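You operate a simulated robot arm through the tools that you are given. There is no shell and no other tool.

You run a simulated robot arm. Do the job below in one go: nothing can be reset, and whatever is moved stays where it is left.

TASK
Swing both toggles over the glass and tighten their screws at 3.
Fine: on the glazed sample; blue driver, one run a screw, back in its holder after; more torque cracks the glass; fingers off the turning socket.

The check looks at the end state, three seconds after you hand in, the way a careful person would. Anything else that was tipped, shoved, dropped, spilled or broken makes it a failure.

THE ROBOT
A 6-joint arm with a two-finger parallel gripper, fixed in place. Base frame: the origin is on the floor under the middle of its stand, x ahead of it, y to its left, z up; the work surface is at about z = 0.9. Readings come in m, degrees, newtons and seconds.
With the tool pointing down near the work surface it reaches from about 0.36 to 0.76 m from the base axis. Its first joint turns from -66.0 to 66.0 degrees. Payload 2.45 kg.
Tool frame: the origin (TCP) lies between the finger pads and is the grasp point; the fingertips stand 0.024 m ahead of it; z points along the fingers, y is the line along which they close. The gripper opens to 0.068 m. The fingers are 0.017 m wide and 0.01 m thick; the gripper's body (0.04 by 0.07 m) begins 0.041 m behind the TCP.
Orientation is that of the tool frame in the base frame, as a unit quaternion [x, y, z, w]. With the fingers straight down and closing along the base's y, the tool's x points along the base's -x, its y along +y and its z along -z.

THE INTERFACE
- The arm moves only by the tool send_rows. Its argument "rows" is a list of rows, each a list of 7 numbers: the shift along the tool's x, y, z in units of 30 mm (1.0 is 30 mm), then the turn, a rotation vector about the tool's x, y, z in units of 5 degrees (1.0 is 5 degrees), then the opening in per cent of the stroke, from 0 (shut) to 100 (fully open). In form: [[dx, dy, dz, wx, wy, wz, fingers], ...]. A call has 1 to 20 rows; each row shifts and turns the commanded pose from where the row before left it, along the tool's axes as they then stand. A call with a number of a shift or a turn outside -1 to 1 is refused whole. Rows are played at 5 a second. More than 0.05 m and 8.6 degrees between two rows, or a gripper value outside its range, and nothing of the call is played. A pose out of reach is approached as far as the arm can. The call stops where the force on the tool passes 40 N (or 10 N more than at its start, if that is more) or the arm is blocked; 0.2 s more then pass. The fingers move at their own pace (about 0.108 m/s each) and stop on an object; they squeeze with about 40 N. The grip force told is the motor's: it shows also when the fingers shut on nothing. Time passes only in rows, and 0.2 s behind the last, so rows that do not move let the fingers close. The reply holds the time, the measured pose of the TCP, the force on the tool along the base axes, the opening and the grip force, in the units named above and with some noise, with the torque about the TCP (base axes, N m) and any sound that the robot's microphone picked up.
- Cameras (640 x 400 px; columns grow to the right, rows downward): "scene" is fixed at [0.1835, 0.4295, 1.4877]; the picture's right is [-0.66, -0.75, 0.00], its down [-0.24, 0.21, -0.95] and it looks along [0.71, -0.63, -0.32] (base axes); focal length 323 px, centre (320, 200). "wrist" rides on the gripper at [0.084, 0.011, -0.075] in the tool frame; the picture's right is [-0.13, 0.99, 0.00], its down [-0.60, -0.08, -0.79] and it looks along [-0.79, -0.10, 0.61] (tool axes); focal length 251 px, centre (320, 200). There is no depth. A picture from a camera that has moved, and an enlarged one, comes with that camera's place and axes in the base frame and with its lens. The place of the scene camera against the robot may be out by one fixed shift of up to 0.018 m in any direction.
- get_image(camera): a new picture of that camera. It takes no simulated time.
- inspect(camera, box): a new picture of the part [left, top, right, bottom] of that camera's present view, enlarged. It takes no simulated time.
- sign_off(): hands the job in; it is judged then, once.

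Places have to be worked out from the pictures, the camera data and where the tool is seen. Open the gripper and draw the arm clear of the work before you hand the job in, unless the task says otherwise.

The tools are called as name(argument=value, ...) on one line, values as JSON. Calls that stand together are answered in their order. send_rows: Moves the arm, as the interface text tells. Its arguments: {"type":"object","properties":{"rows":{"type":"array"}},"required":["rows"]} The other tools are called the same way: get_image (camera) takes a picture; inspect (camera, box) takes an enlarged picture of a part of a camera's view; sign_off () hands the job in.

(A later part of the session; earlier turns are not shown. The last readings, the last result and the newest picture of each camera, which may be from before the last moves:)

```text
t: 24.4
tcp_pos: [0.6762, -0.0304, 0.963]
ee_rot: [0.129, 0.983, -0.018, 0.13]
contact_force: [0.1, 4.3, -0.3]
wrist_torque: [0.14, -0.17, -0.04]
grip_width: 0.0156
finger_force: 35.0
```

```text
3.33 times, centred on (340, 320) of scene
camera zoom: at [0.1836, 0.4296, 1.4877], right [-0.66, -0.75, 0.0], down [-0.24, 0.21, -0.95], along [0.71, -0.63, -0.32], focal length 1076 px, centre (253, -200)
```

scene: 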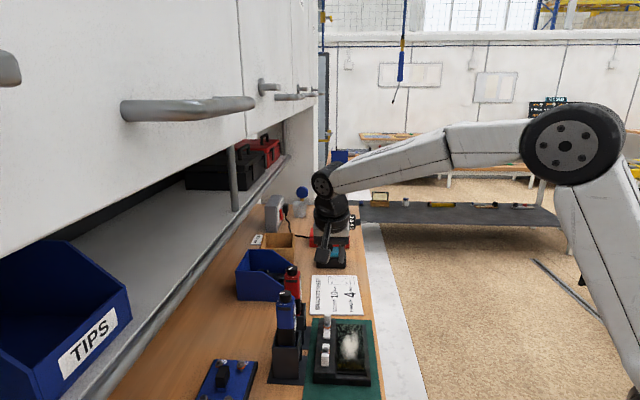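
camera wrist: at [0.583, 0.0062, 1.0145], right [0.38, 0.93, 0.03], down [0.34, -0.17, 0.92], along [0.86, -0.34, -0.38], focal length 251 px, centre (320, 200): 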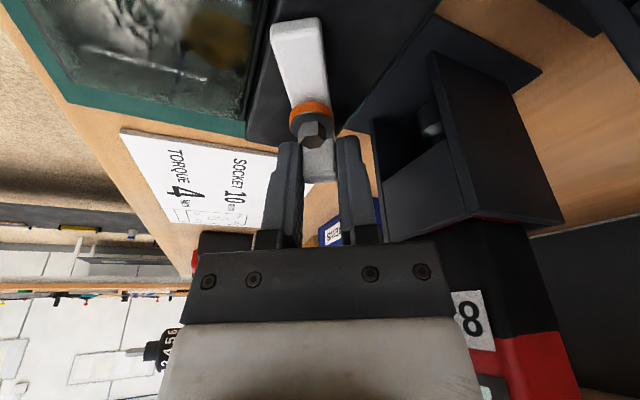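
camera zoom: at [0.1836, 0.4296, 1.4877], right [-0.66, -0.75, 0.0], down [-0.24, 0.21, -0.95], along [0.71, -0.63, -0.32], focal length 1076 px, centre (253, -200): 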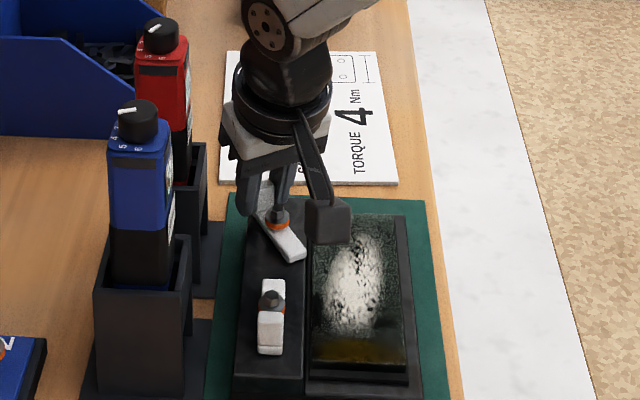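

The toggle follows smoothly at low force; the palm stays clear of the red holder. I continue the next 30°.

send_rows(rows=[[0.0025, 0.0578, -0.0006, -0.2588, 0, -0.9659, 10], [0.0025, 0.0578, -0.0006, -0.2588, 0, -0.9659, 10], [0.0025, 0.0578, -0.0006, -0.2588, 0, -0.9659, 10], [0.0025, 0.0578, -0.0006, -0.2588, 0, -0.9659, 10], [0.0025, 0.0578, -0.0006, -0.2588, 0, -0.9659, 10], [0.0025, 0.0578, -0.0006, -0.2588, 0, -0.9659, 10]])

get_image(camera="wrist")

inspect(camera="scene", box=[290, 260, 390, 380])

```text
t: 25.8
tcp_pos: [0.6768, -0.0202, 0.9634]
ee_rot: [-0.131, 0.983, 0.017, 0.13]
contact_force: [0.8, 4.1, 0.2]
wrist_torque: [0.52, -0.73, -0.09]
grip_width: 0.0158
finger_force: 34.9
```

```text
taken
camera wrist: at [0.5769, -0.036, 1.0145], right [-0.14, 0.99, 0.03], down [0.38, 0.02, 0.92], along [0.91, 0.14, -0.38], focal length 251 px, centre (320, 200)
```

wrist: 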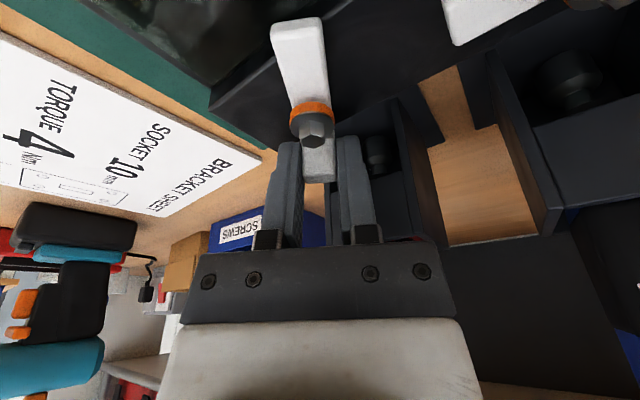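

```text
3.33 times, centred on (340, 320) of scene
camera zoom: at [0.1836, 0.4296, 1.4877], right [-0.66, -0.75, 0.0], down [-0.24, 0.21, -0.95], along [0.71, -0.63, -0.32], focal length 1076 px, centre (253, -200)
```

zoom: 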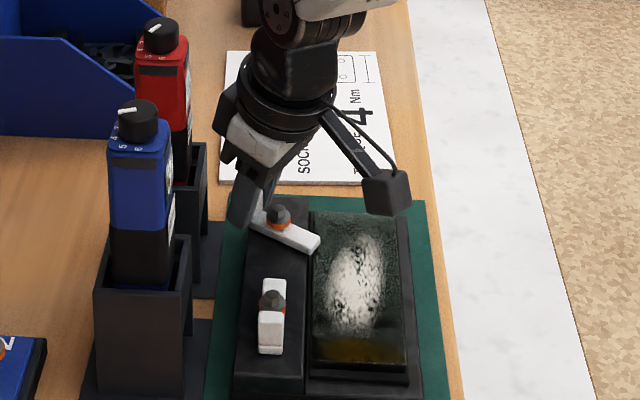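

60° done, still low force. I finish the last 30°.

send_rows(rows=[[0.0025, 0.0578, -0.0006, -0.2588, 0, -0.9659, 10], [0.0025, 0.0578, -0.0006, -0.2588, 0, -0.9659, 10], [0.0025, 0.0578, -0.0006, -0.2588, 0, -0.9659, 10], [0.0025, 0.0578, -0.0006, -0.2588, 0, -0.9659, 10], [0.0025, 0.0578, -0.0006, -0.2588, 0, -0.9659, 10], [0.0025, 0.0578, -0.0006, -0.2588, 0, -0.9659, 10], [0, 0, 0, 0, 0, 0, 10]])

get_image(camera="wrist")

inspect(camera="scene", box=[290, 260, 390, 380])

```text
t: 27.4
tcp_pos: [0.6718, -0.012, 0.9633]
ee_rot: [-0.38, 0.916, 0.049, 0.121]
contact_force: [-5.1, 6.9, 0.4]
wrist_torque: [0.91, -0.17, -0.31]
grip_width: 0.016
finger_force: 35.1
```

```text
taken
camera wrist: at [0.593, -0.0754, 1.0147], right [-0.61, 0.79, 0.03], down [0.32, 0.21, 0.92], along [0.72, 0.58, -0.39], focal length 251 px, centre (320, 200)
```

wrist: 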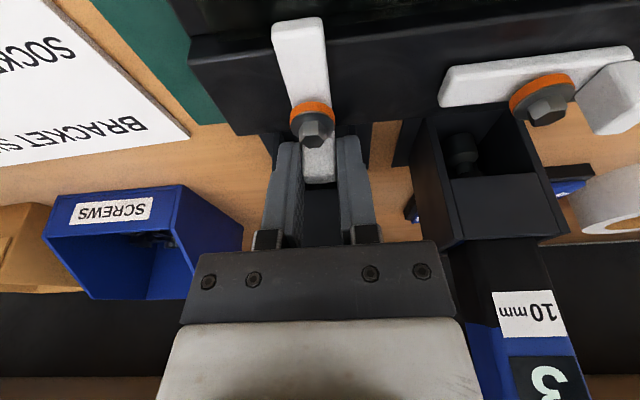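

```text
3.33 times, centred on (340, 320) of scene
camera zoom: at [0.1834, 0.4296, 1.4877], right [-0.66, -0.75, 0.0], down [-0.24, 0.21, -0.95], along [0.71, -0.63, -0.32], focal length 1076 px, centre (253, -200)
```

zoom: 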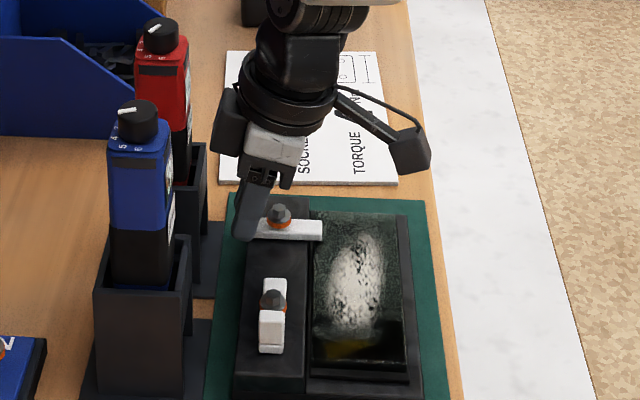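

Toggle 2 lies square over the glass. I open the fingers and rise straight up, then check it.

send_rows(rows=[[0, 0, 0, 0, 0, 0, 44], [0, 0, 0, 0, 0, 0, 44], [-0.216, 0, -0.805, 0, 0, 0, 44], [-0.216, 0, -0.805, 0, 0, 0, 44], [-0.216, 0, -0.805, 0, 0, 0, 44], [-0.216, 0, -0.805, 0, 0, 0, 44], [0, 0, 0, 0, 0, 0, 44]])

get_image(camera="wrist")

inspect(camera="scene", box=[300, 290, 390, 390])

```text
t: 29.0
tcp_pos: [0.6722, -0.0119, 1.062]
ee_rot: [-0.379, 0.916, 0.049, 0.121]
contact_force: [0.3, 0.3, 0.4]
wrist_torque: [0.0, 0.02, -0.01]
grip_width: 0.0298
finger_force: 0.1
```

```text
taken
camera wrist: at [0.5936, -0.0751, 1.1141], right [-0.61, 0.79, 0.03], down [0.32, 0.21, 0.92], along [0.72, 0.57, -0.39], focal length 251 px, centre (320, 200)
```

wrist: 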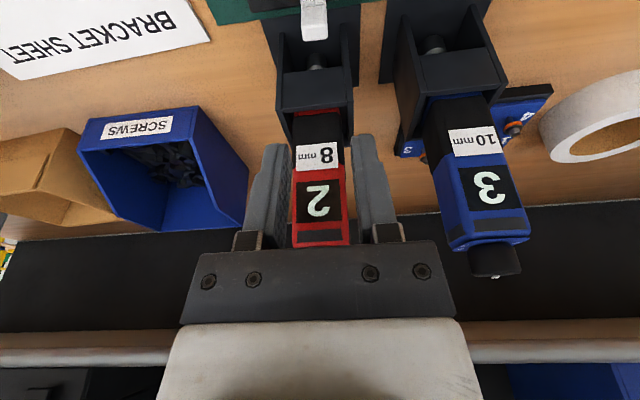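

```text
4.00 times, centred on (345, 340) of scene
camera zoom: at [0.1835, 0.4295, 1.4877], right [-0.66, -0.75, 0.0], down [-0.24, 0.21, -0.95], along [0.71, -0.63, -0.32], focal length 1291 px, centre (220, -360)
```

zoom: 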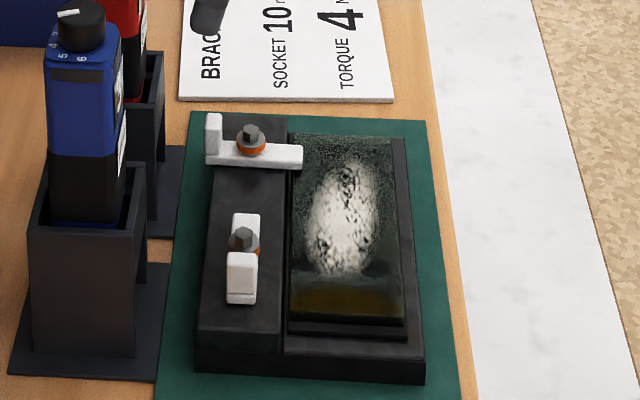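

Toggle 2 stays in place with its toe over the glass. For toggle 1 I rise above the drivers and turn the tool 90° counter-clockwise (about the vertical) to face its block.

send_rows(rows=[[-0.216, 0, -0.805, 0, 0, 0, 44], [-0.216, 0, -0.805, 0, 0, 0, 44], [-0.216, 0, -0.805, 0, 0, 0, 44], [-0.216, 0, -0.805, 0, 0, 0, 44], [0, 0, 0, -0.2588, 0, -0.9659, 44], [0, 0, 0, -0.2588, 0, -0.9659, 44], [0, 0, 0, -0.2588, 0, -0.9659, 44], [0, 0, 0, -0.2588, 0, -0.9659, 44], [0, 0, 0, -0.2588, 0, -0.9659, 44], [0, 0, 0, -0.2588, 0, -0.9659, 44], [0, 0, 0, -0.2588, 0, -0.9659, 44], [0, 0, 0, -0.2588, 0, -0.9659, 44], [0, 0, 0, -0.2588, 0, -0.9659, 44]])

get_image(camera="scene")

```text
t: 31.8
tcp_pos: [0.6725, -0.0108, 1.1625]
ee_rot: [0.702, -0.7, -0.091, -0.092]
contact_force: [-0.1, 0.4, 0.3]
wrist_torque: [-0.02, 0.02, -0.02]
grip_width: 0.0301
finger_force: 0.1
```

```text
taken
```

scene: 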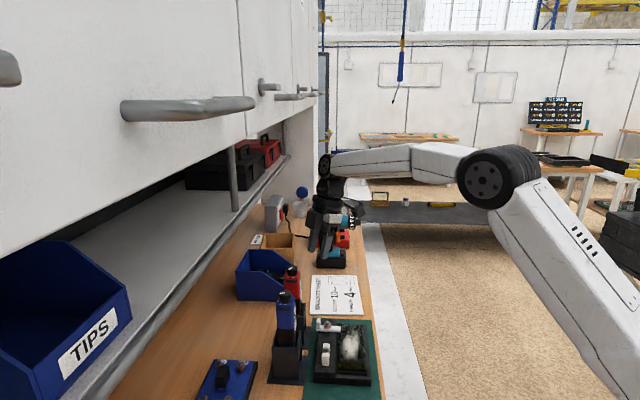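

Halfway there without trouble; I turn the remaining 45°.

send_rows(rows=[[0, 0, 0, -0.2588, 0, -0.9659, 44], [0, 0, 0, -0.2588, 0, -0.9659, 44], [0, 0, 0, -0.2588, 0, -0.9659, 44], [0, 0, 0, -0.2588, 0, -0.9659, 44], [0, 0, 0, -0.2588, 0, -0.9659, 44], [0, 0, 0, -0.2588, 0, -0.9659, 44], [0, 0, 0, -0.2588, 0, -0.9659, 44], [0, 0, 0, -0.2588, 0, -0.9659, 44], [0, 0, 0, -0.2588, 0, -0.9659, 44]])

get_image(camera="wrist")

```text
t: 33.8
tcp_pos: [0.6715, -0.0114, 1.1637]
ee_rot: [0.916, -0.38, -0.119, -0.05]
contact_force: [-1.1, -0.7, -0.9]
wrist_torque: [0.03, -0.03, 0.05]
grip_width: 0.0298
finger_force: 0.1
```

```text
taken
camera wrist: at [0.7354, -0.0904, 1.2154], right [-0.79, -0.61, 0.03], down [-0.21, 0.32, 0.92], along [-0.58, 0.72, -0.39], focal length 251 px, centre (320, 200)
```

wrist: 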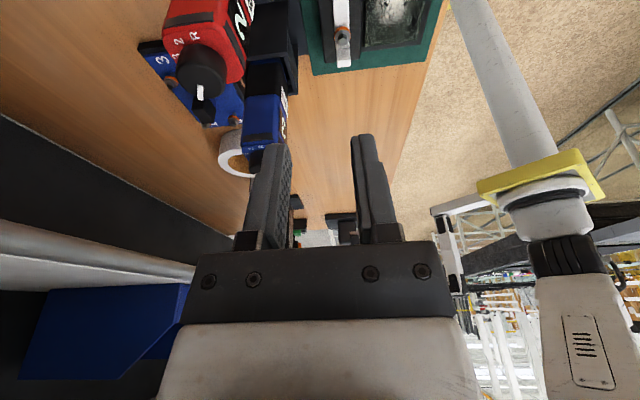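

The wrist reaches this yaw. Before moving on, this view shows the back side of the red knob's scale, so I take a zoom to understand the dial layout.

inspect(camera="wrist", box=[150, 0, 250, 110])

inspect(camera="wrist", box=[280, 0, 400, 100])

```text
3.64 times, centred on (200, 55) of wrist
camera zoom: at [0.7354, -0.0904, 1.2154], right [-0.79, -0.61, 0.03], down [-0.21, 0.32, 0.92], along [-0.58, 0.72, -0.39], focal length 914 px, centre (756, 727)
```

zoom: 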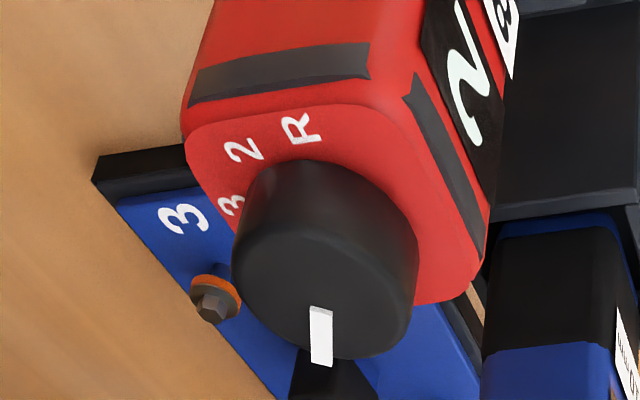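

```text
4.00 times, centred on (340, 50) of wrist
camera zoom: at [0.7354, -0.0904, 1.2154], right [-0.79, -0.61, 0.03], down [-0.21, 0.32, 0.92], along [-0.58, 0.72, -0.39], focal length 1006 px, centre (240, 800)
```

zoom: 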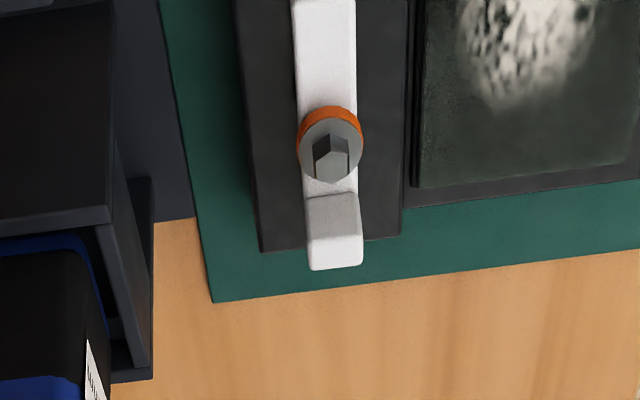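

The dial scale is the same on both drivers; the live readout is what I rely on. Now I move horizontally over toggle 1's block, then descend to z ≈ 1.05.

send_rows(rows=[[-0.845, 0.166, 0.227, 0, 0, 0, 44], [-0.845, 0.166, 0.227, 0, 0, 0, 44], [-0.845, 0.166, 0.227, 0, 0, 0, 44], [-0.845, 0.166, 0.227, 0, 0, 0, 44], [0.237, 0, 0.886, 0, 0, 0, 44], [0.237, 0, 0.886, 0, 0, 0, 44], [0.237, 0, 0.886, 0, 0, 0, 44], [0.237, 0, 0.886, 0, 0, 0, 44], [0, 0, 0, 0, 0, 0, 44]])

get_image(camera="wrist")

inspect(camera="wrist", box=[220, 0, 420, 160])

get_image(camera="scene")

```text
t: 35.8
tcp_pos: [0.5827, 0.0479, 1.0515]
ee_rot: [0.916, -0.38, -0.119, -0.049]
contact_force: [0.6, 1.4, 0.2]
wrist_torque: [-0.01, -0.02, 0.02]
grip_width: 0.03
finger_force: 0.1
```

```text
taken
camera wrist: at [0.6466, -0.0307, 1.1037], right [-0.79, -0.61, 0.03], down [-0.21, 0.33, 0.92], along [-0.57, 0.72, -0.39], focal length 251 px, centre (320, 200)
```

wrist: 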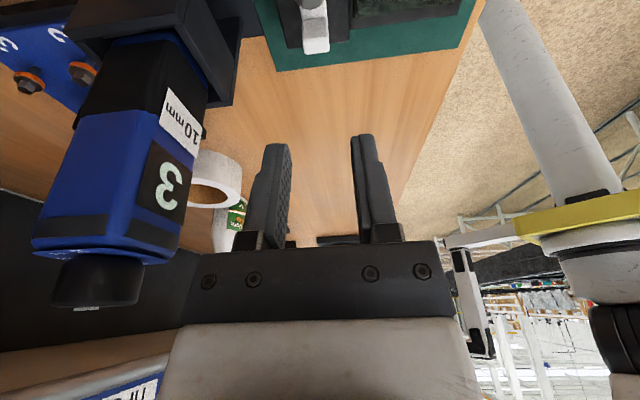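

```text
2.50 times, centred on (320, 80) of wrist
camera zoom: at [0.6466, -0.0307, 1.1037], right [-0.79, -0.61, 0.03], down [-0.21, 0.33, 0.92], along [-0.57, 0.72, -0.39], focal length 629 px, centre (320, 500)
```

zoom: 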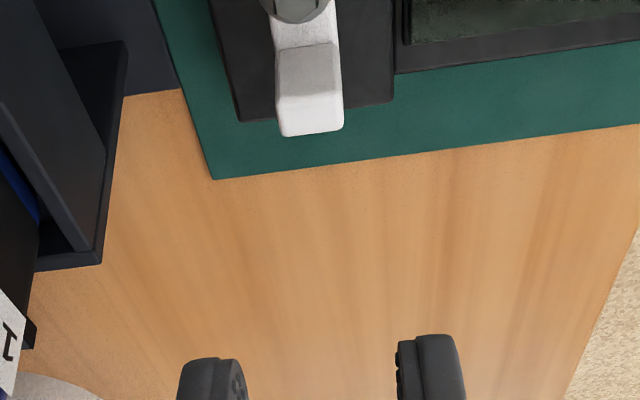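

```text
taken
```

scene: 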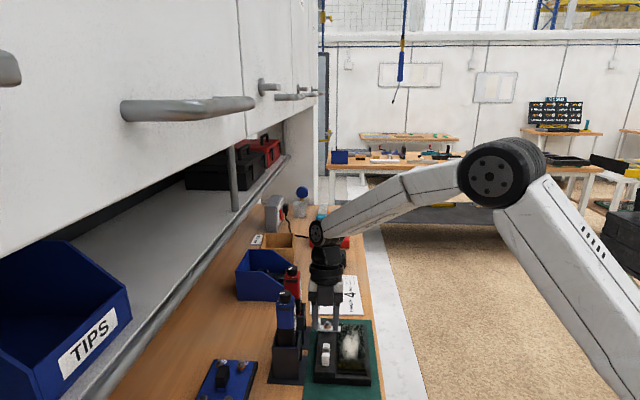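

Toggle 1's block is centred between the fingers. I descend vertically to z ≈ 0.9635 and then check before closing.

send_rows(rows=[[0.19, 0, 0.708, 0, 0, 0, 44], [0.19, 0, 0.708, 0, 0, 0, 44], [0.19, 0, 0.708, 0, 0, 0, 44], [0.19, 0, 0.708, 0, 0, 0, 44], [0, 0, 0, 0, 0, 0, 44]])

inspect(camera="wrist", box=[220, 60, 420, 240])

inspect(camera="scene", box=[270, 260, 390, 390])

```text
t: 37.0
tcp_pos: [0.5848, 0.0485, 0.9641]
ee_rot: [0.916, -0.381, -0.118, -0.05]
contact_force: [0.5, -0.5, -0.6]
wrist_torque: [0.01, 0.01, 0.04]
grip_width: 0.0297
finger_force: 0.2
```

```text
2.22 times, centred on (320, 150) of wrist
camera zoom: at [0.6474, -0.0316, 1.0164], right [-0.79, -0.61, 0.03], down [-0.21, 0.33, 0.92], along [-0.57, 0.72, -0.39], focal length 559 px, centre (320, 311)
```

zoom: 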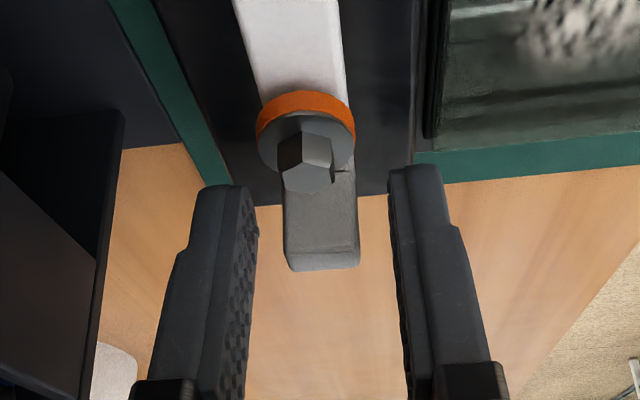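

```text
3.08 times, centred on (330, 325) of scene
camera zoom: at [0.1835, 0.4295, 1.4877], right [-0.66, -0.75, 0.0], down [-0.24, 0.21, -0.95], along [0.71, -0.63, -0.32], focal length 993 px, centre (289, -185)
```

zoom: 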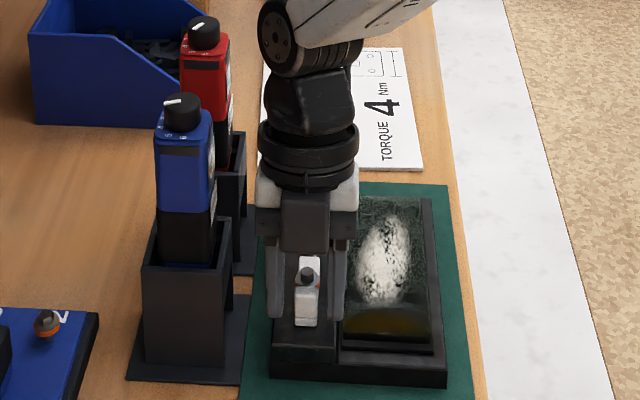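

Well placed. I close on the block, then start swinging clockwise around screw 1.

send_rows(rows=[[0, 0, 0, 0, 0, 0, 20], [0, 0, 0, 0, 0, 0, 10], [0, 0, 0, 0, 0, 0, 10], [0.0024, -0.0546, -0.0006, 0.2588, 0, 0.9659, 10], [0.0024, -0.0546, -0.0006, 0.2588, 0, 0.9659, 10], [0.0024, -0.0546, -0.0006, 0.2588, 0, 0.9659, 10], [0.0024, -0.0546, -0.0006, 0.2588, 0, 0.9659, 10], [0.0024, -0.0546, -0.0006, 0.2588, 0, 0.9659, 10], [0.0024, -0.0546, -0.0006, 0.2588, 0, 0.9659, 10]])

get_image(camera="wrist")

inspect(camera="scene", box=[270, 260, 390, 390])

```text
t: 39.0
tcp_pos: [0.592, 0.0526, 0.9639]
ee_rot: [0.786, -0.605, -0.101, -0.079]
contact_force: [-0.1, -1.7, -1.0]
wrist_torque: [-0.32, 0.04, 0.02]
grip_width: 0.0159
finger_force: 35.5
```

```text
taken
camera wrist: at [0.6081, -0.0476, 1.0165], right [-0.99, -0.13, 0.03], down [-0.02, 0.39, 0.92], along [-0.14, 0.91, -0.39], focal length 251 px, centre (320, 200)
```

wrist: 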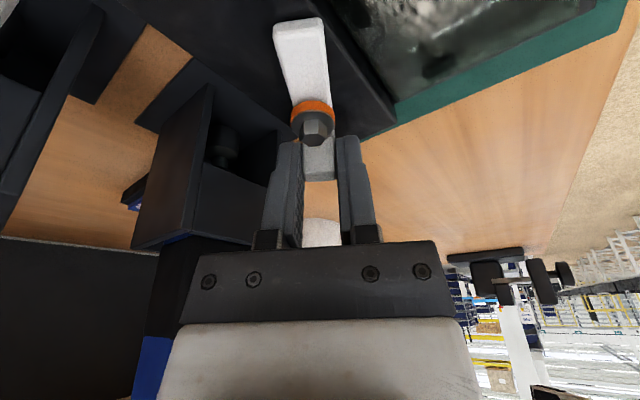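

```text
3.08 times, centred on (330, 325) of scene
camera zoom: at [0.1836, 0.4294, 1.4877], right [-0.66, -0.75, 0.0], down [-0.24, 0.21, -0.95], along [0.71, -0.63, -0.32], focal length 993 px, centre (289, -185)
```

zoom: 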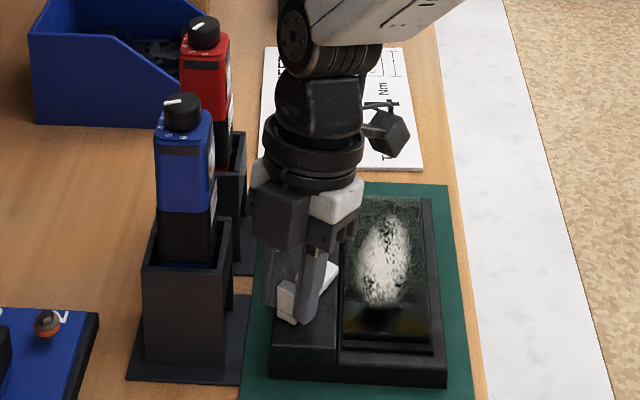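

Swinging fine with tiny forces. Next 30°.

send_rows(rows=[[0.0024, -0.0546, -0.0006, 0.2588, 0, 0.9659, 10], [0.0024, -0.0546, -0.0006, 0.2588, 0, 0.9659, 10], [0.0024, -0.0546, -0.0006, 0.2588, 0, 0.9659, 10], [0.0024, -0.0546, -0.0006, 0.2588, 0, 0.9659, 10], [0.0024, -0.0546, -0.0006, 0.2588, 0, 0.9659, 10], [0.0024, -0.0546, -0.0006, 0.2588, 0, 0.9659, 10]])

get_image(camera="wrist")

inspect(camera="scene", box=[270, 260, 390, 390])

```text
t: 40.4
tcp_pos: [0.6008, 0.053, 0.9642]
ee_rot: [-0.603, 0.787, 0.078, 0.103]
contact_force: [-1.4, 3.6, 0.0]
wrist_torque: [-0.21, 0.44, -0.01]
grip_width: 0.0159
finger_force: 34.6
```

```text
taken
camera wrist: at [0.5652, -0.0421, 1.0165], right [-0.92, 0.38, 0.03], down [0.17, 0.35, 0.92], along [0.34, 0.86, -0.39], focal length 251 px, centre (320, 200)
```

wrist: 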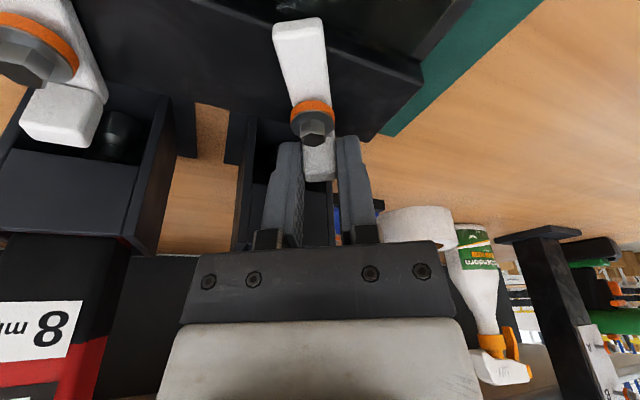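

```text
3.08 times, centred on (330, 325) of scene
camera zoom: at [0.1835, 0.4296, 1.4877], right [-0.66, -0.75, 0.0], down [-0.24, 0.21, -0.95], along [0.71, -0.63, -0.32], focal length 993 px, centre (289, -185)
```

zoom: 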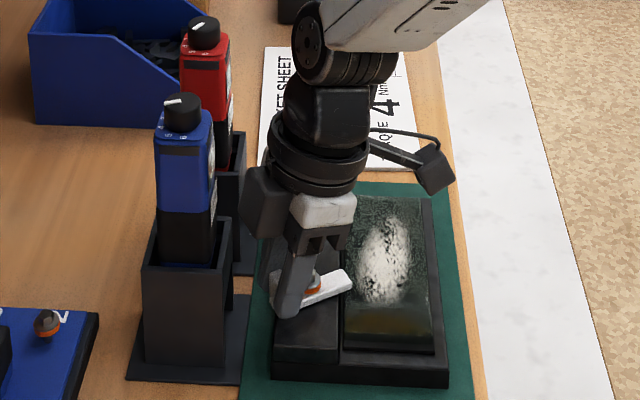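

Clearance to the blue driver is still about 2 cm; the same final angle cleared the red one. I finish the last 30°.

send_rows(rows=[[0.0024, -0.0546, -0.0006, 0.2588, 0, 0.9659, 10], [0.0024, -0.0546, -0.0006, 0.2588, 0, 0.9659, 10], [0.0024, -0.0546, -0.0006, 0.2588, 0, 0.9659, 10], [0.0024, -0.0546, -0.0006, 0.2588, 0, 0.9659, 10], [0.0024, -0.0546, -0.0006, 0.2588, 0, 0.9659, 10], [0.0024, -0.0546, -0.0006, 0.2588, 0, 0.9659, 10], [0, 0, 0, 0, 0, 0, 10]])

get_image(camera="wrist")

inspect(camera="scene", box=[270, 260, 390, 390])

```text
t: 42.0
tcp_pos: [0.6104, 0.0467, 0.9654]
ee_rot: [-0.38, 0.916, 0.048, 0.121]
contact_force: [1.2, -4.0, 0.2]
wrist_torque: [-0.26, 0.54, 0.25]
grip_width: 0.016
finger_force: 34.9
```

```text
taken
camera wrist: at [0.5316, -0.0159, 1.0164], right [-0.61, 0.79, 0.03], down [0.32, 0.21, 0.92], along [0.72, 0.57, -0.38], focal length 251 px, centre (320, 200)
```

wrist: 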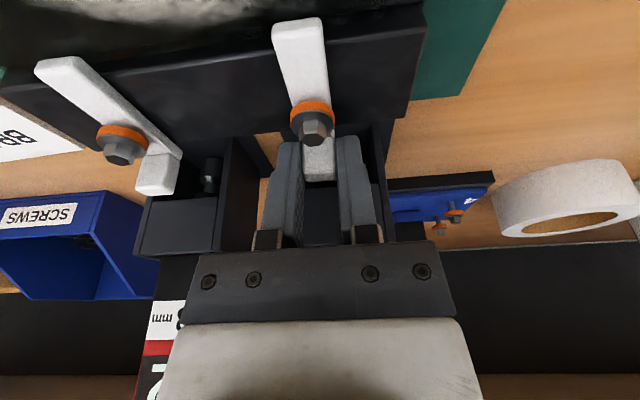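

```text
3.08 times, centred on (330, 325) of scene
camera zoom: at [0.1836, 0.4294, 1.4877], right [-0.66, -0.75, 0.0], down [-0.24, 0.21, -0.95], along [0.71, -0.63, -0.32], focal length 993 px, centre (289, -185)
```

zoom: 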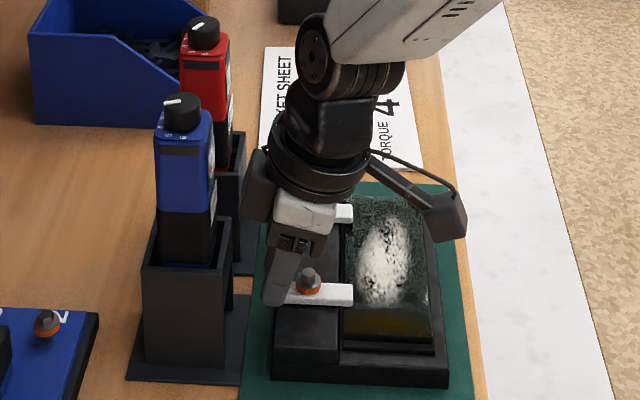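

Both toggles are across the glass. I open, rise straight up, and check both angles.

send_rows(rows=[[0, 0, 0, 0, 0, 0, 44], [0, 0, 0, 0, 0, 0, 44], [-0.216, 0, -0.805, 0, 0, 0, 44], [-0.216, 0, -0.805, 0, 0, 0, 44], [-0.216, 0, -0.805, 0, 0, 0, 44], [-0.216, 0, -0.805, 0, 0, 0, 44], [-0.216, 0, -0.805, 0, 0, 0, 44], [-0.216, 0, -0.805, 0, 0, 0, 44], [-0.216, 0, -0.805, 0, 0, 0, 44], [-0.216, 0, -0.805, 0, 0, 0, 44]])

get_image(camera="wrist")

inspect(camera="scene", box=[300, 290, 390, 390])

```text
t: 44.2
tcp_pos: [0.6083, 0.0492, 1.1674]
ee_rot: [-0.379, 0.916, 0.049, 0.122]
contact_force: [-0.6, 0.3, 1.1]
wrist_torque: [-0.02, -0.03, 0.01]
grip_width: 0.0299
finger_force: 0.1
```

```text
taken
camera wrist: at [0.5297, -0.0149, 1.2179], right [-0.61, 0.79, 0.03], down [0.32, 0.21, 0.92], along [0.72, 0.57, -0.38], focal length 251 px, centre (320, 200)
```

wrist: 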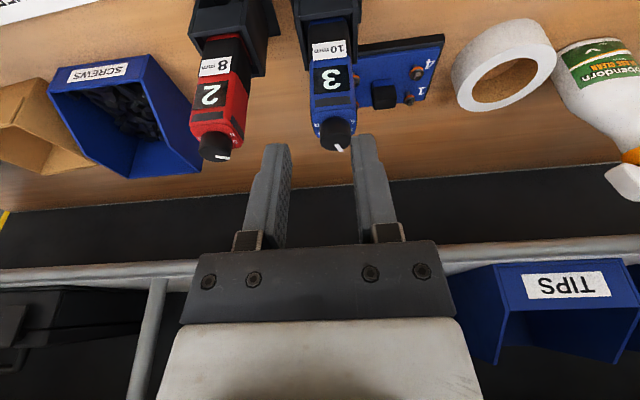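

```text
4.00 times, centred on (345, 340) of scene
camera zoom: at [0.1835, 0.4295, 1.4877], right [-0.66, -0.75, 0.0], down [-0.24, 0.21, -0.95], along [0.71, -0.63, -0.32], focal length 1291 px, centre (220, -360)
```

zoom: 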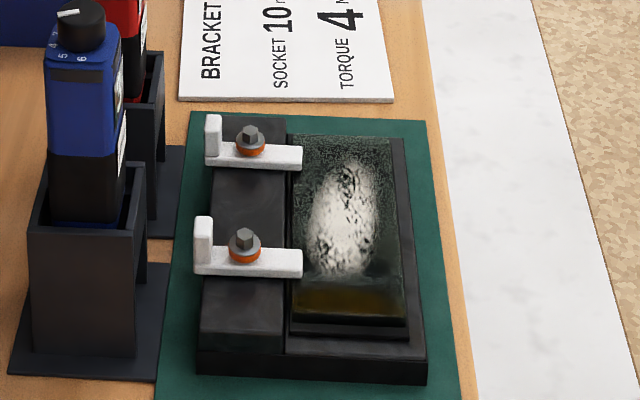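

Both toggles lie square across the glass edge. Now the driver: I take out the lean, open fully, and move over the blue driver's axis with the fingers set for its two side faces.

send_rows(rows=[[0, 0, 0, 0, 1, 0, 100], [0, 0, 0, 0, 1, 0, 100], [0, 0, 0, 0, 1, 0, 100], [-0.727, 0.063, 0.0, 0, 0, 0, 100], [-0.727, 0.063, 0.0, 0, 0, 0, 100], [-0.727, 0.063, 0.0, 0, 0, 0, 100], [0, 0, 0, 0, 0, 0, 100]])

get_image(camera="wrist")

inspect(camera="wrist", box=[250, 0, 400, 120])

```text
t: 45.8
tcp_pos: [0.6534, 0.0978, 1.1655]
ee_rot: [-0.382, 0.924, -0.002, 0.001]
contact_force: [-0.4, 0.5, 0.6]
wrist_torque: [0.0, 0.0, 0.0]
grip_width: 0.0679
finger_force: 0.1
```

```text
taken
camera wrist: at [0.5856, 0.0474, 1.2408], right [-0.61, 0.79, 0.0], down [0.48, 0.37, 0.79], along [0.63, 0.48, -0.61], focal length 251 px, centre (320, 200)
```

wrist: 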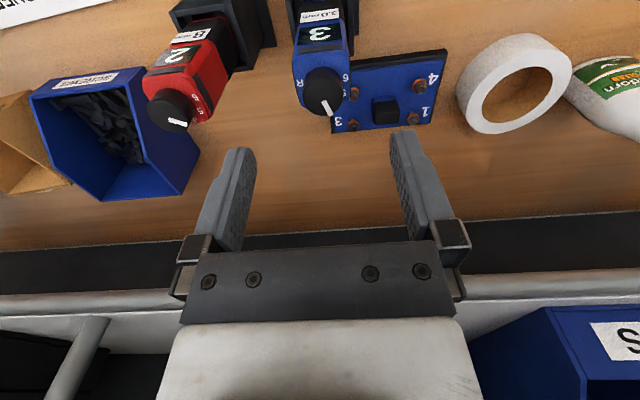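

```text
3.33 times, centred on (325, 60) of wrist
camera zoom: at [0.5856, 0.0474, 1.2408], right [-0.61, 0.79, 0.0], down [0.48, 0.37, 0.79], along [0.63, 0.48, -0.61], focal length 838 px, centre (303, 667)
```

zoom: 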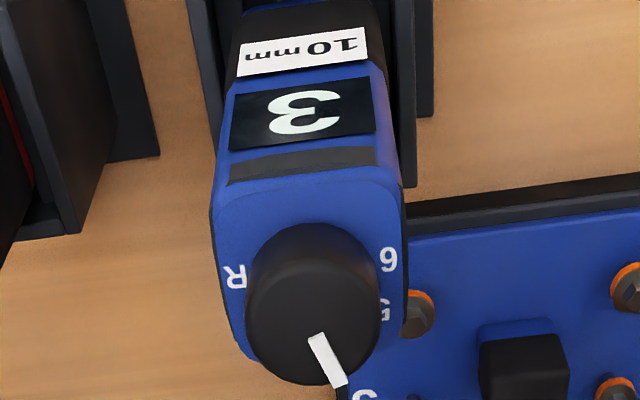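

The knob axis reads (0.650, 0.0995) once more; I correct by about 2 mm, descend to just above the knob and re-check.

send_rows(rows=[[0.05, 0.073, 0.4, 0, 0, 0, 100], [0, 0, 0.7, 0, 0, 0, 100], [0, 0, 0, 0, 0, 0, 100]])

inspect(camera="wrist", box=[220, 40, 420, 200])

inspect(camera="scene", box=[240, 240, 340, 340])

```text
t: 46.6
tcp_pos: [0.6498, 0.1, 1.1314]
ee_rot: [-0.383, 0.924, -0.002, 0.0]
contact_force: [-0.6, 0.6, 0.4]
wrist_torque: [0.04, -0.02, 0.03]
grip_width: 0.0677
finger_force: 0.1
```

```text
2.50 times, centred on (320, 120) of wrist
camera zoom: at [0.5826, 0.0474, 1.208], right [-0.61, 0.79, 0.0], down [0.48, 0.37, 0.79], along [0.63, 0.48, -0.61], focal length 629 px, centre (320, 400)
```

zoom: 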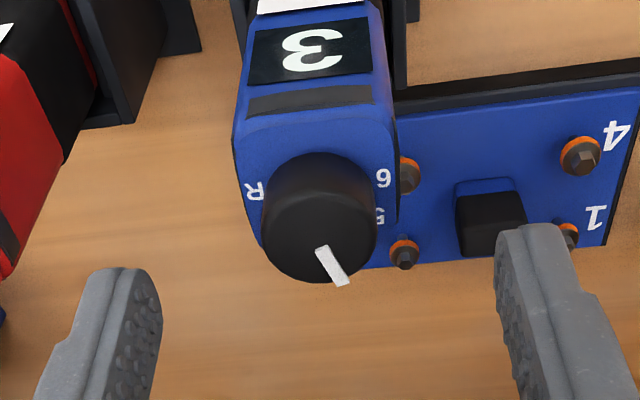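

```text
4.00 times, centred on (290, 290) of scene
camera zoom: at [0.1835, 0.4295, 1.4877], right [-0.66, -0.75, 0.0], down [-0.24, 0.21, -0.95], along [0.71, -0.63, -0.32], focal length 1291 px, centre (440, -160)
```

zoom: 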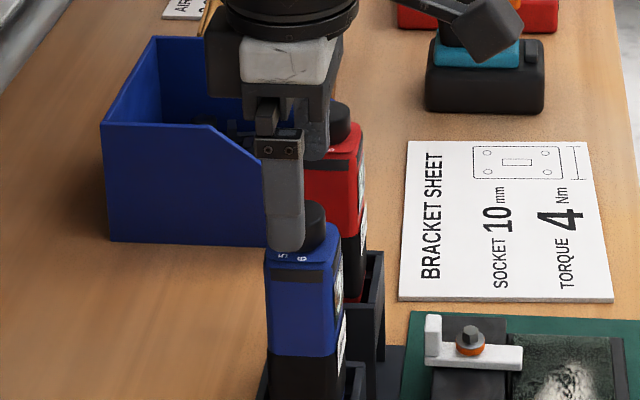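

Aligned within 1 mm. I descend to z ≈ 1.067 with the fingers straddling the blue body (palm just above the knob).

send_rows(rows=[[0, 0, 0.71, 0, 0, 0, 100], [0, 0, 0.71, 0, 0, 0, 100], [0, 0, 0.7, 0, 0, 0, 100], [0, 0, 0, 0, 0, 0, 100]])

get_image(camera="wrist")

inspect(camera="scene", box=[240, 240, 340, 340])

```text
t: 47.6
tcp_pos: [0.6492, 0.0994, 1.0684]
ee_rot: [-0.382, 0.924, -0.001, 0.001]
contact_force: [-0.5, -1.5, 0.0]
wrist_torque: [0.0, -0.03, 0.01]
grip_width: 0.0679
finger_force: 0.1
```

```text
taken
camera wrist: at [0.5821, 0.0478, 1.1441], right [-0.61, 0.79, 0.0], down [0.48, 0.37, 0.79], along [0.63, 0.48, -0.61], focal length 251 px, centre (320, 200)
```

wrist: 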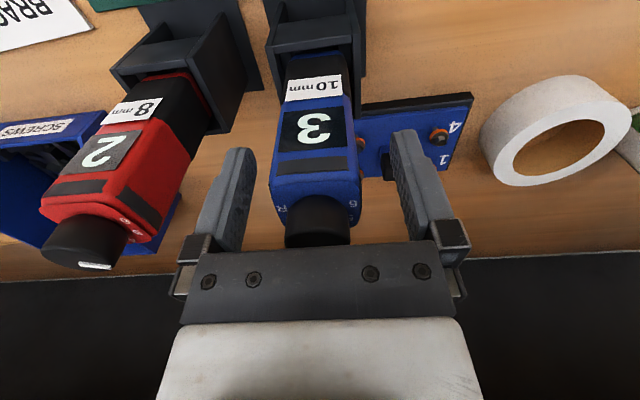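

```text
4.00 times, centred on (290, 290) of scene
camera zoom: at [0.1835, 0.4295, 1.4877], right [-0.66, -0.75, 0.0], down [-0.24, 0.21, -0.95], along [0.71, -0.63, -0.32], focal length 1291 px, centre (440, -160)
```

zoom: 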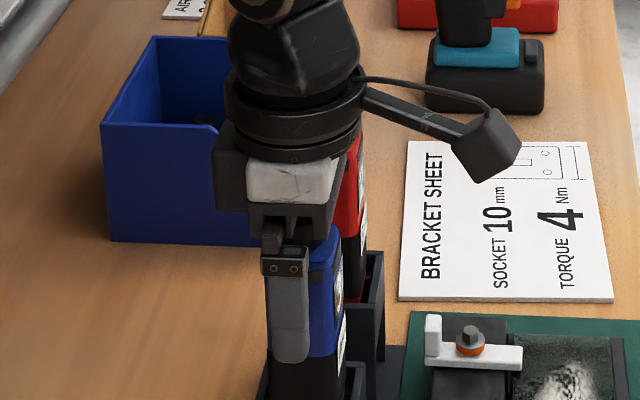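

The straddle looks good with the tips ending at the blue part's lower edge, well above the socket. I close on the body.

send_rows(rows=[[0, 0, 0, 0, 0, 0, 50], [0, 0, 0, 0, 0, 0, 30], [0, 0, 0, 0, 0, 0, 30], [0, 0, 0, 0, 0, 0, 30]])

get_image(camera="wrist")

inspect(camera="scene", box=[240, 240, 340, 390])

```text
t: 48.6
tcp_pos: [0.6501, 0.0997, 1.0692]
ee_rot: [-0.382, 0.924, -0.002, 0.0]
contact_force: [1.1, -1.2, -0.4]
wrist_torque: [-0.06, -0.2, -0.01]
grip_width: 0.0359
finger_force: 40.1
```

```text
taken
camera wrist: at [0.5823, 0.0476, 1.1444], right [-0.61, 0.79, 0.0], down [0.48, 0.37, 0.79], along [0.63, 0.48, -0.61], focal length 251 px, centre (320, 200)
```

wrist: 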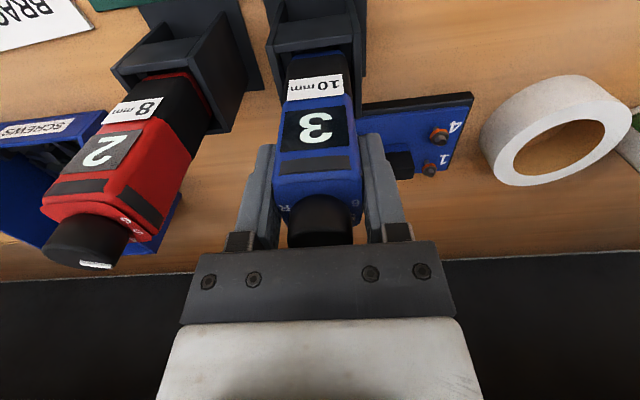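

```text
2.67 times, centred on (290, 315) of scene
camera zoom: at [0.1836, 0.4294, 1.4877], right [-0.66, -0.75, 0.0], down [-0.24, 0.21, -0.95], along [0.71, -0.63, -0.32], focal length 861 px, centre (400, -107)
```

zoom: 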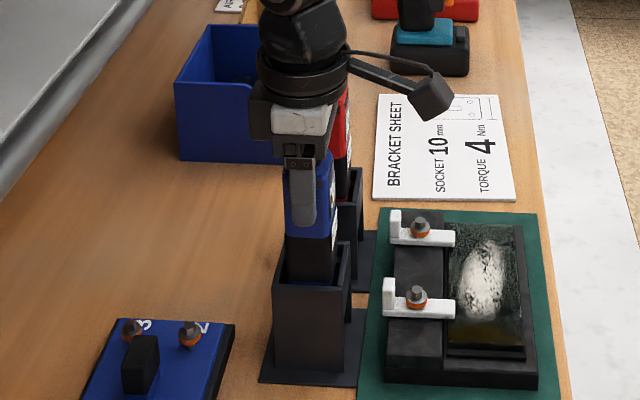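

Firm grip at 35.9 mm; the seated TCP is (0.650, 0.0997, 1.069), which I'll use for the return. I lift straight up in small steps.

send_rows(rows=[[0, 0, -0.4, 0, 0, 0, 30], [0, 0, -0.7, 0, 0, 0, 30], [0, 0, -0.8, 0, 0, 0, 30], [0, 0, -0.8, 0, 0, 0, 30], [0, 0, -0.8, 0, 0, 0, 30], [0, 0, 0, 0, 0, 0, 30]])

get_image(camera="wrist")

inspect(camera="scene", box=[240, 220, 360, 390])

```text
t: 50.0
tcp_pos: [0.6489, 0.099, 1.1742]
ee_rot: [-0.383, 0.924, -0.001, 0.001]
contact_force: [0.2, 0.0, -4.9]
wrist_torque: [0.02, 0.01, 0.02]
grip_width: 0.0356
finger_force: 40.0
```

```text
taken
camera wrist: at [0.5823, 0.0468, 1.2499], right [-0.61, 0.79, 0.0], down [0.48, 0.37, 0.79], along [0.63, 0.48, -0.61], focal length 251 px, centre (320, 200)
```

wrist: 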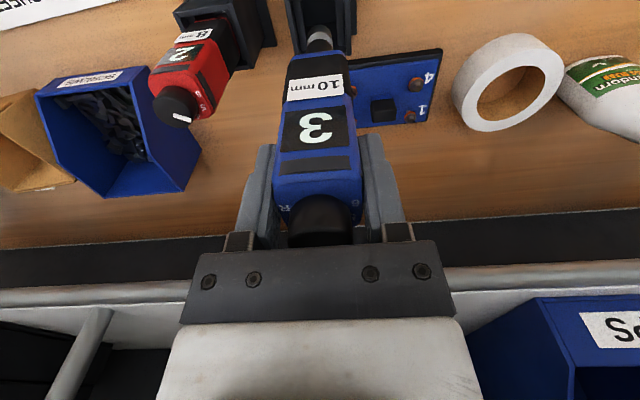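

```text
2.35 times, centred on (300, 305) of scene
camera zoom: at [0.1836, 0.4295, 1.4877], right [-0.66, -0.75, 0.0], down [-0.24, 0.21, -0.95], along [0.71, -0.63, -0.32], focal length 760 px, centre (367, -47)
```

zoom: 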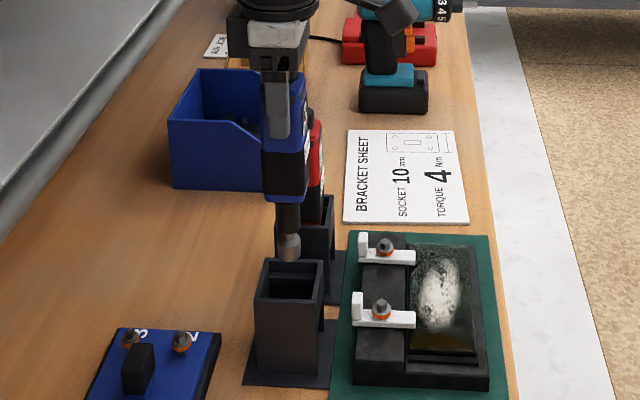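

The driver is out of the holder (about 0.5 kg). I zoom in on the socket from both cameras to measure it.

inspect(camera="scene", box=[270, 270, 330, 340])

inspect(camera="wrist", box=[270, 0, 370, 120])

```text
5.71 times, centred on (300, 305) of scene
camera zoom: at [0.1836, 0.4295, 1.4877], right [-0.66, -0.75, 0.0], down [-0.24, 0.21, -0.95], along [0.71, -0.63, -0.32], focal length 1844 px, centre (434, -400)
```

zoom: 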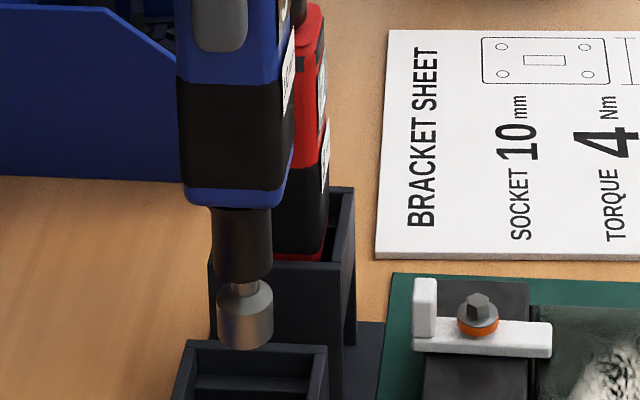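

```text
3.33 times, centred on (320, 60) of wrist
camera zoom: at [0.5823, 0.0468, 1.2499], right [-0.61, 0.79, 0.0], down [0.48, 0.37, 0.79], along [0.63, 0.48, -0.61], focal length 838 px, centre (320, 667)
```

zoom: 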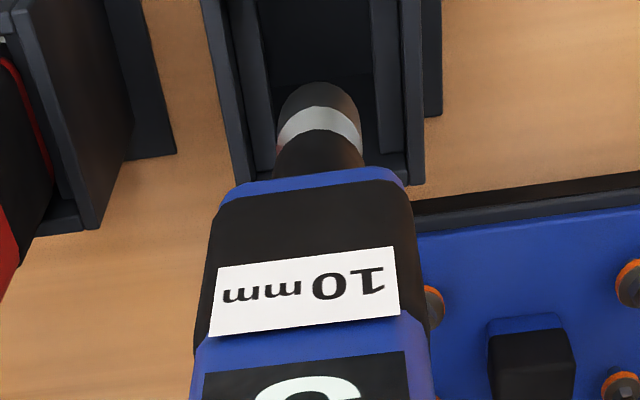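

The socket axis lines up with the knob axis (0.650, 0.0995), and its lower end is about 0.158 m below the TCP. I carry the driver over screw 1 at this height and look.

send_rows(rows=[[0.692, -0.068, 0, 0, 0, 0, 30], [0.692, -0.068, 0, 0, 0, 0, 30], [0.692, -0.068, 0, 0, 0, 0, 30], [0.692, -0.068, 0, 0, 0, 0, 30], [0, 0, 0, 0, 0, 0, 30]])

get_image(camera="wrist")

inspect(camera="wrist", box=[260, 0, 380, 80])

inspect(camera="scene", box=[290, 270, 370, 370])

```text
t: 51.2
tcp_pos: [0.5951, 0.0346, 1.1742]
ee_rot: [-0.382, 0.924, 0.0, -0.001]
contact_force: [0.1, 0.8, -4.6]
wrist_torque: [0.01, 0.0, -0.01]
grip_width: 0.0362
finger_force: 40.1
```

```text
taken
camera wrist: at [0.5285, -0.0176, 1.2496], right [-0.61, 0.79, 0.0], down [0.48, 0.37, 0.79], along [0.63, 0.48, -0.61], focal length 251 px, centre (320, 200)
```

wrist: 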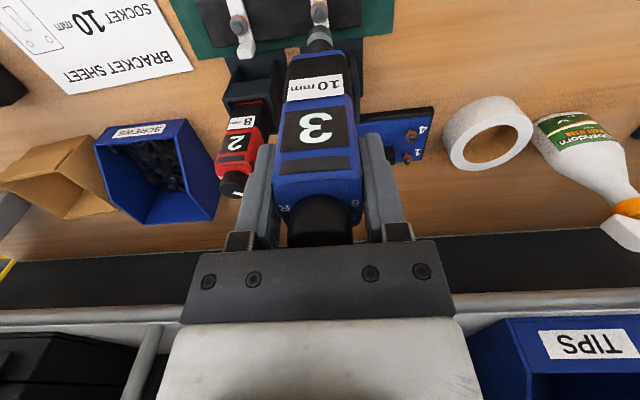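

```text
5.00 times, centred on (320, 40) of wrist
camera zoom: at [0.5285, -0.0176, 1.2496], right [-0.61, 0.79, 0.0], down [0.48, 0.37, 0.79], along [0.63, 0.48, -0.61], focal length 1257 px, centre (320, 1000)
```

zoom: 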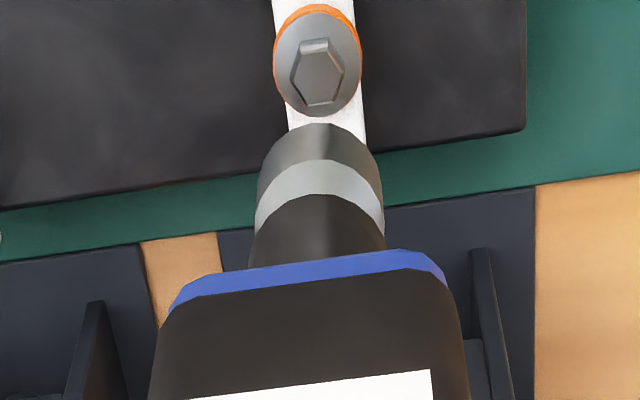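

```text
4.00 times, centred on (330, 320) of scene
camera zoom: at [0.1836, 0.4295, 1.4877], right [-0.66, -0.75, 0.0], down [-0.24, 0.21, -0.95], along [0.71, -0.63, -0.32], focal length 1291 px, centre (280, -280)
```

zoom: 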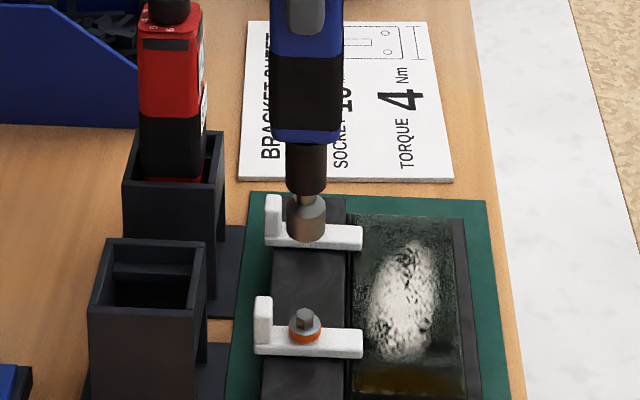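

The socket is about 1 mm off screw 1 in each view's terms; I correct (−1.0, −0.5 mm in tool x, y) and descend to leave roughly 15 mm above the head.

send_rows(rows=[[-0.033, -0.017, 0, 0, 0, 0, 30], [0, 0, 0.6, 0, 0, 0, 30], [0, 0, 0.6, 0, 0, 0, 30], [0, 0, 0.4, 0, 0, 0, 30], [0, 0, 0, 0, 0, 0, 30]])

inspect(camera="wrist", box=[270, 0, 370, 80])

inspect(camera="scene", box=[300, 290, 360, 370])

```text
t: 52.4
tcp_pos: [0.5969, 0.035, 1.1256]
ee_rot: [-0.383, 0.924, -0.001, 0.0]
contact_force: [-0.1, -0.8, -3.6]
wrist_torque: [0.0, 0.0, -0.01]
grip_width: 0.0356
finger_force: 39.4
```

```text
5.00 times, centred on (320, 40) of wrist
camera zoom: at [0.5302, -0.0169, 1.2013], right [-0.61, 0.79, 0.0], down [0.48, 0.37, 0.79], along [0.63, 0.48, -0.61], focal length 1257 px, centre (320, 1000)
```

zoom: 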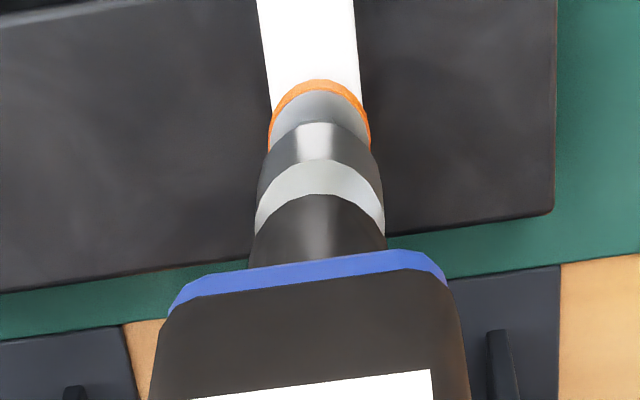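

```text
5.00 times, centred on (330, 330) of scene
camera zoom: at [0.1836, 0.4295, 1.4877], right [-0.66, -0.75, 0.0], down [-0.24, 0.21, -0.95], along [0.71, -0.63, -0.32], focal length 1614 px, centre (270, -450)
```

zoom: 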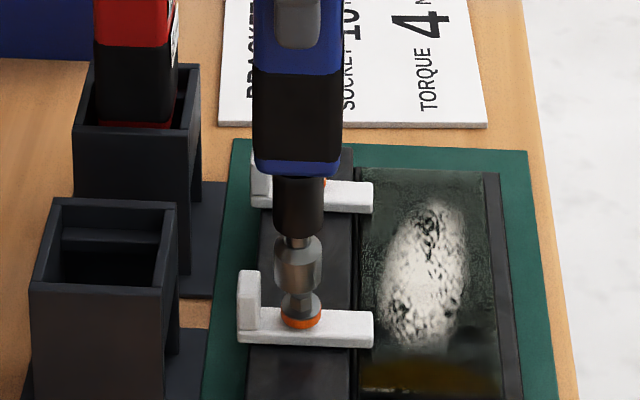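

Lateral (wrist view) alignment is good; I zoom further in the scene view to judge the other direction.

inspect(camera="scene", box=[315, 320, 345, 360])

inspect(camera="wrist", box=[300, 0, 340, 40])

```text
10.00 times, centred on (330, 340) of scene
camera zoom: at [0.1836, 0.4295, 1.4877], right [-0.66, -0.75, 0.0], down [-0.24, 0.21, -0.95], along [0.71, -0.63, -0.32], focal length 3228 px, centre (220, -1200)
```

zoom: 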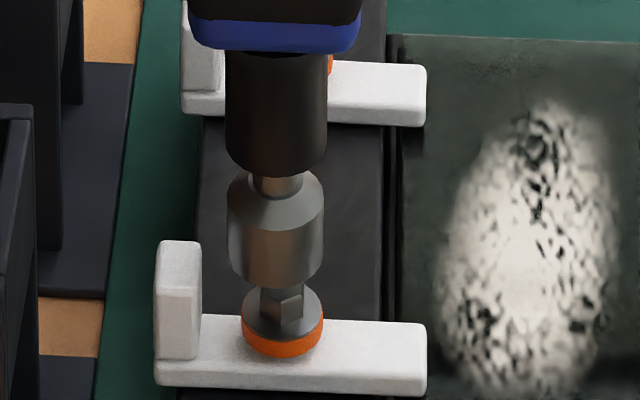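

```text
10.00 times, centred on (320, 20) of wrist
camera zoom: at [0.5302, -0.0169, 1.2013], right [-0.61, 0.79, 0.0], down [0.48, 0.37, 0.79], along [0.63, 0.48, -0.61], focal length 2514 px, centre (320, 2000)
```

zoom: 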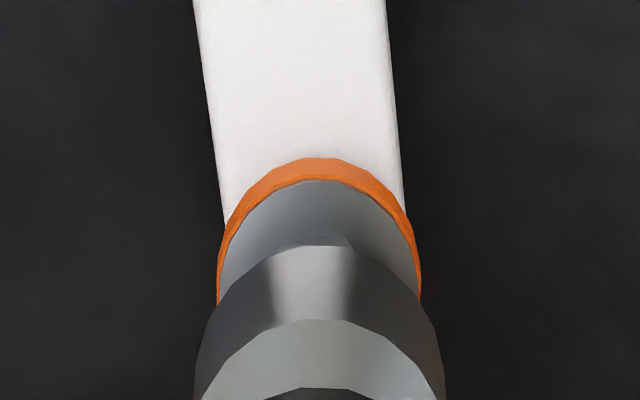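

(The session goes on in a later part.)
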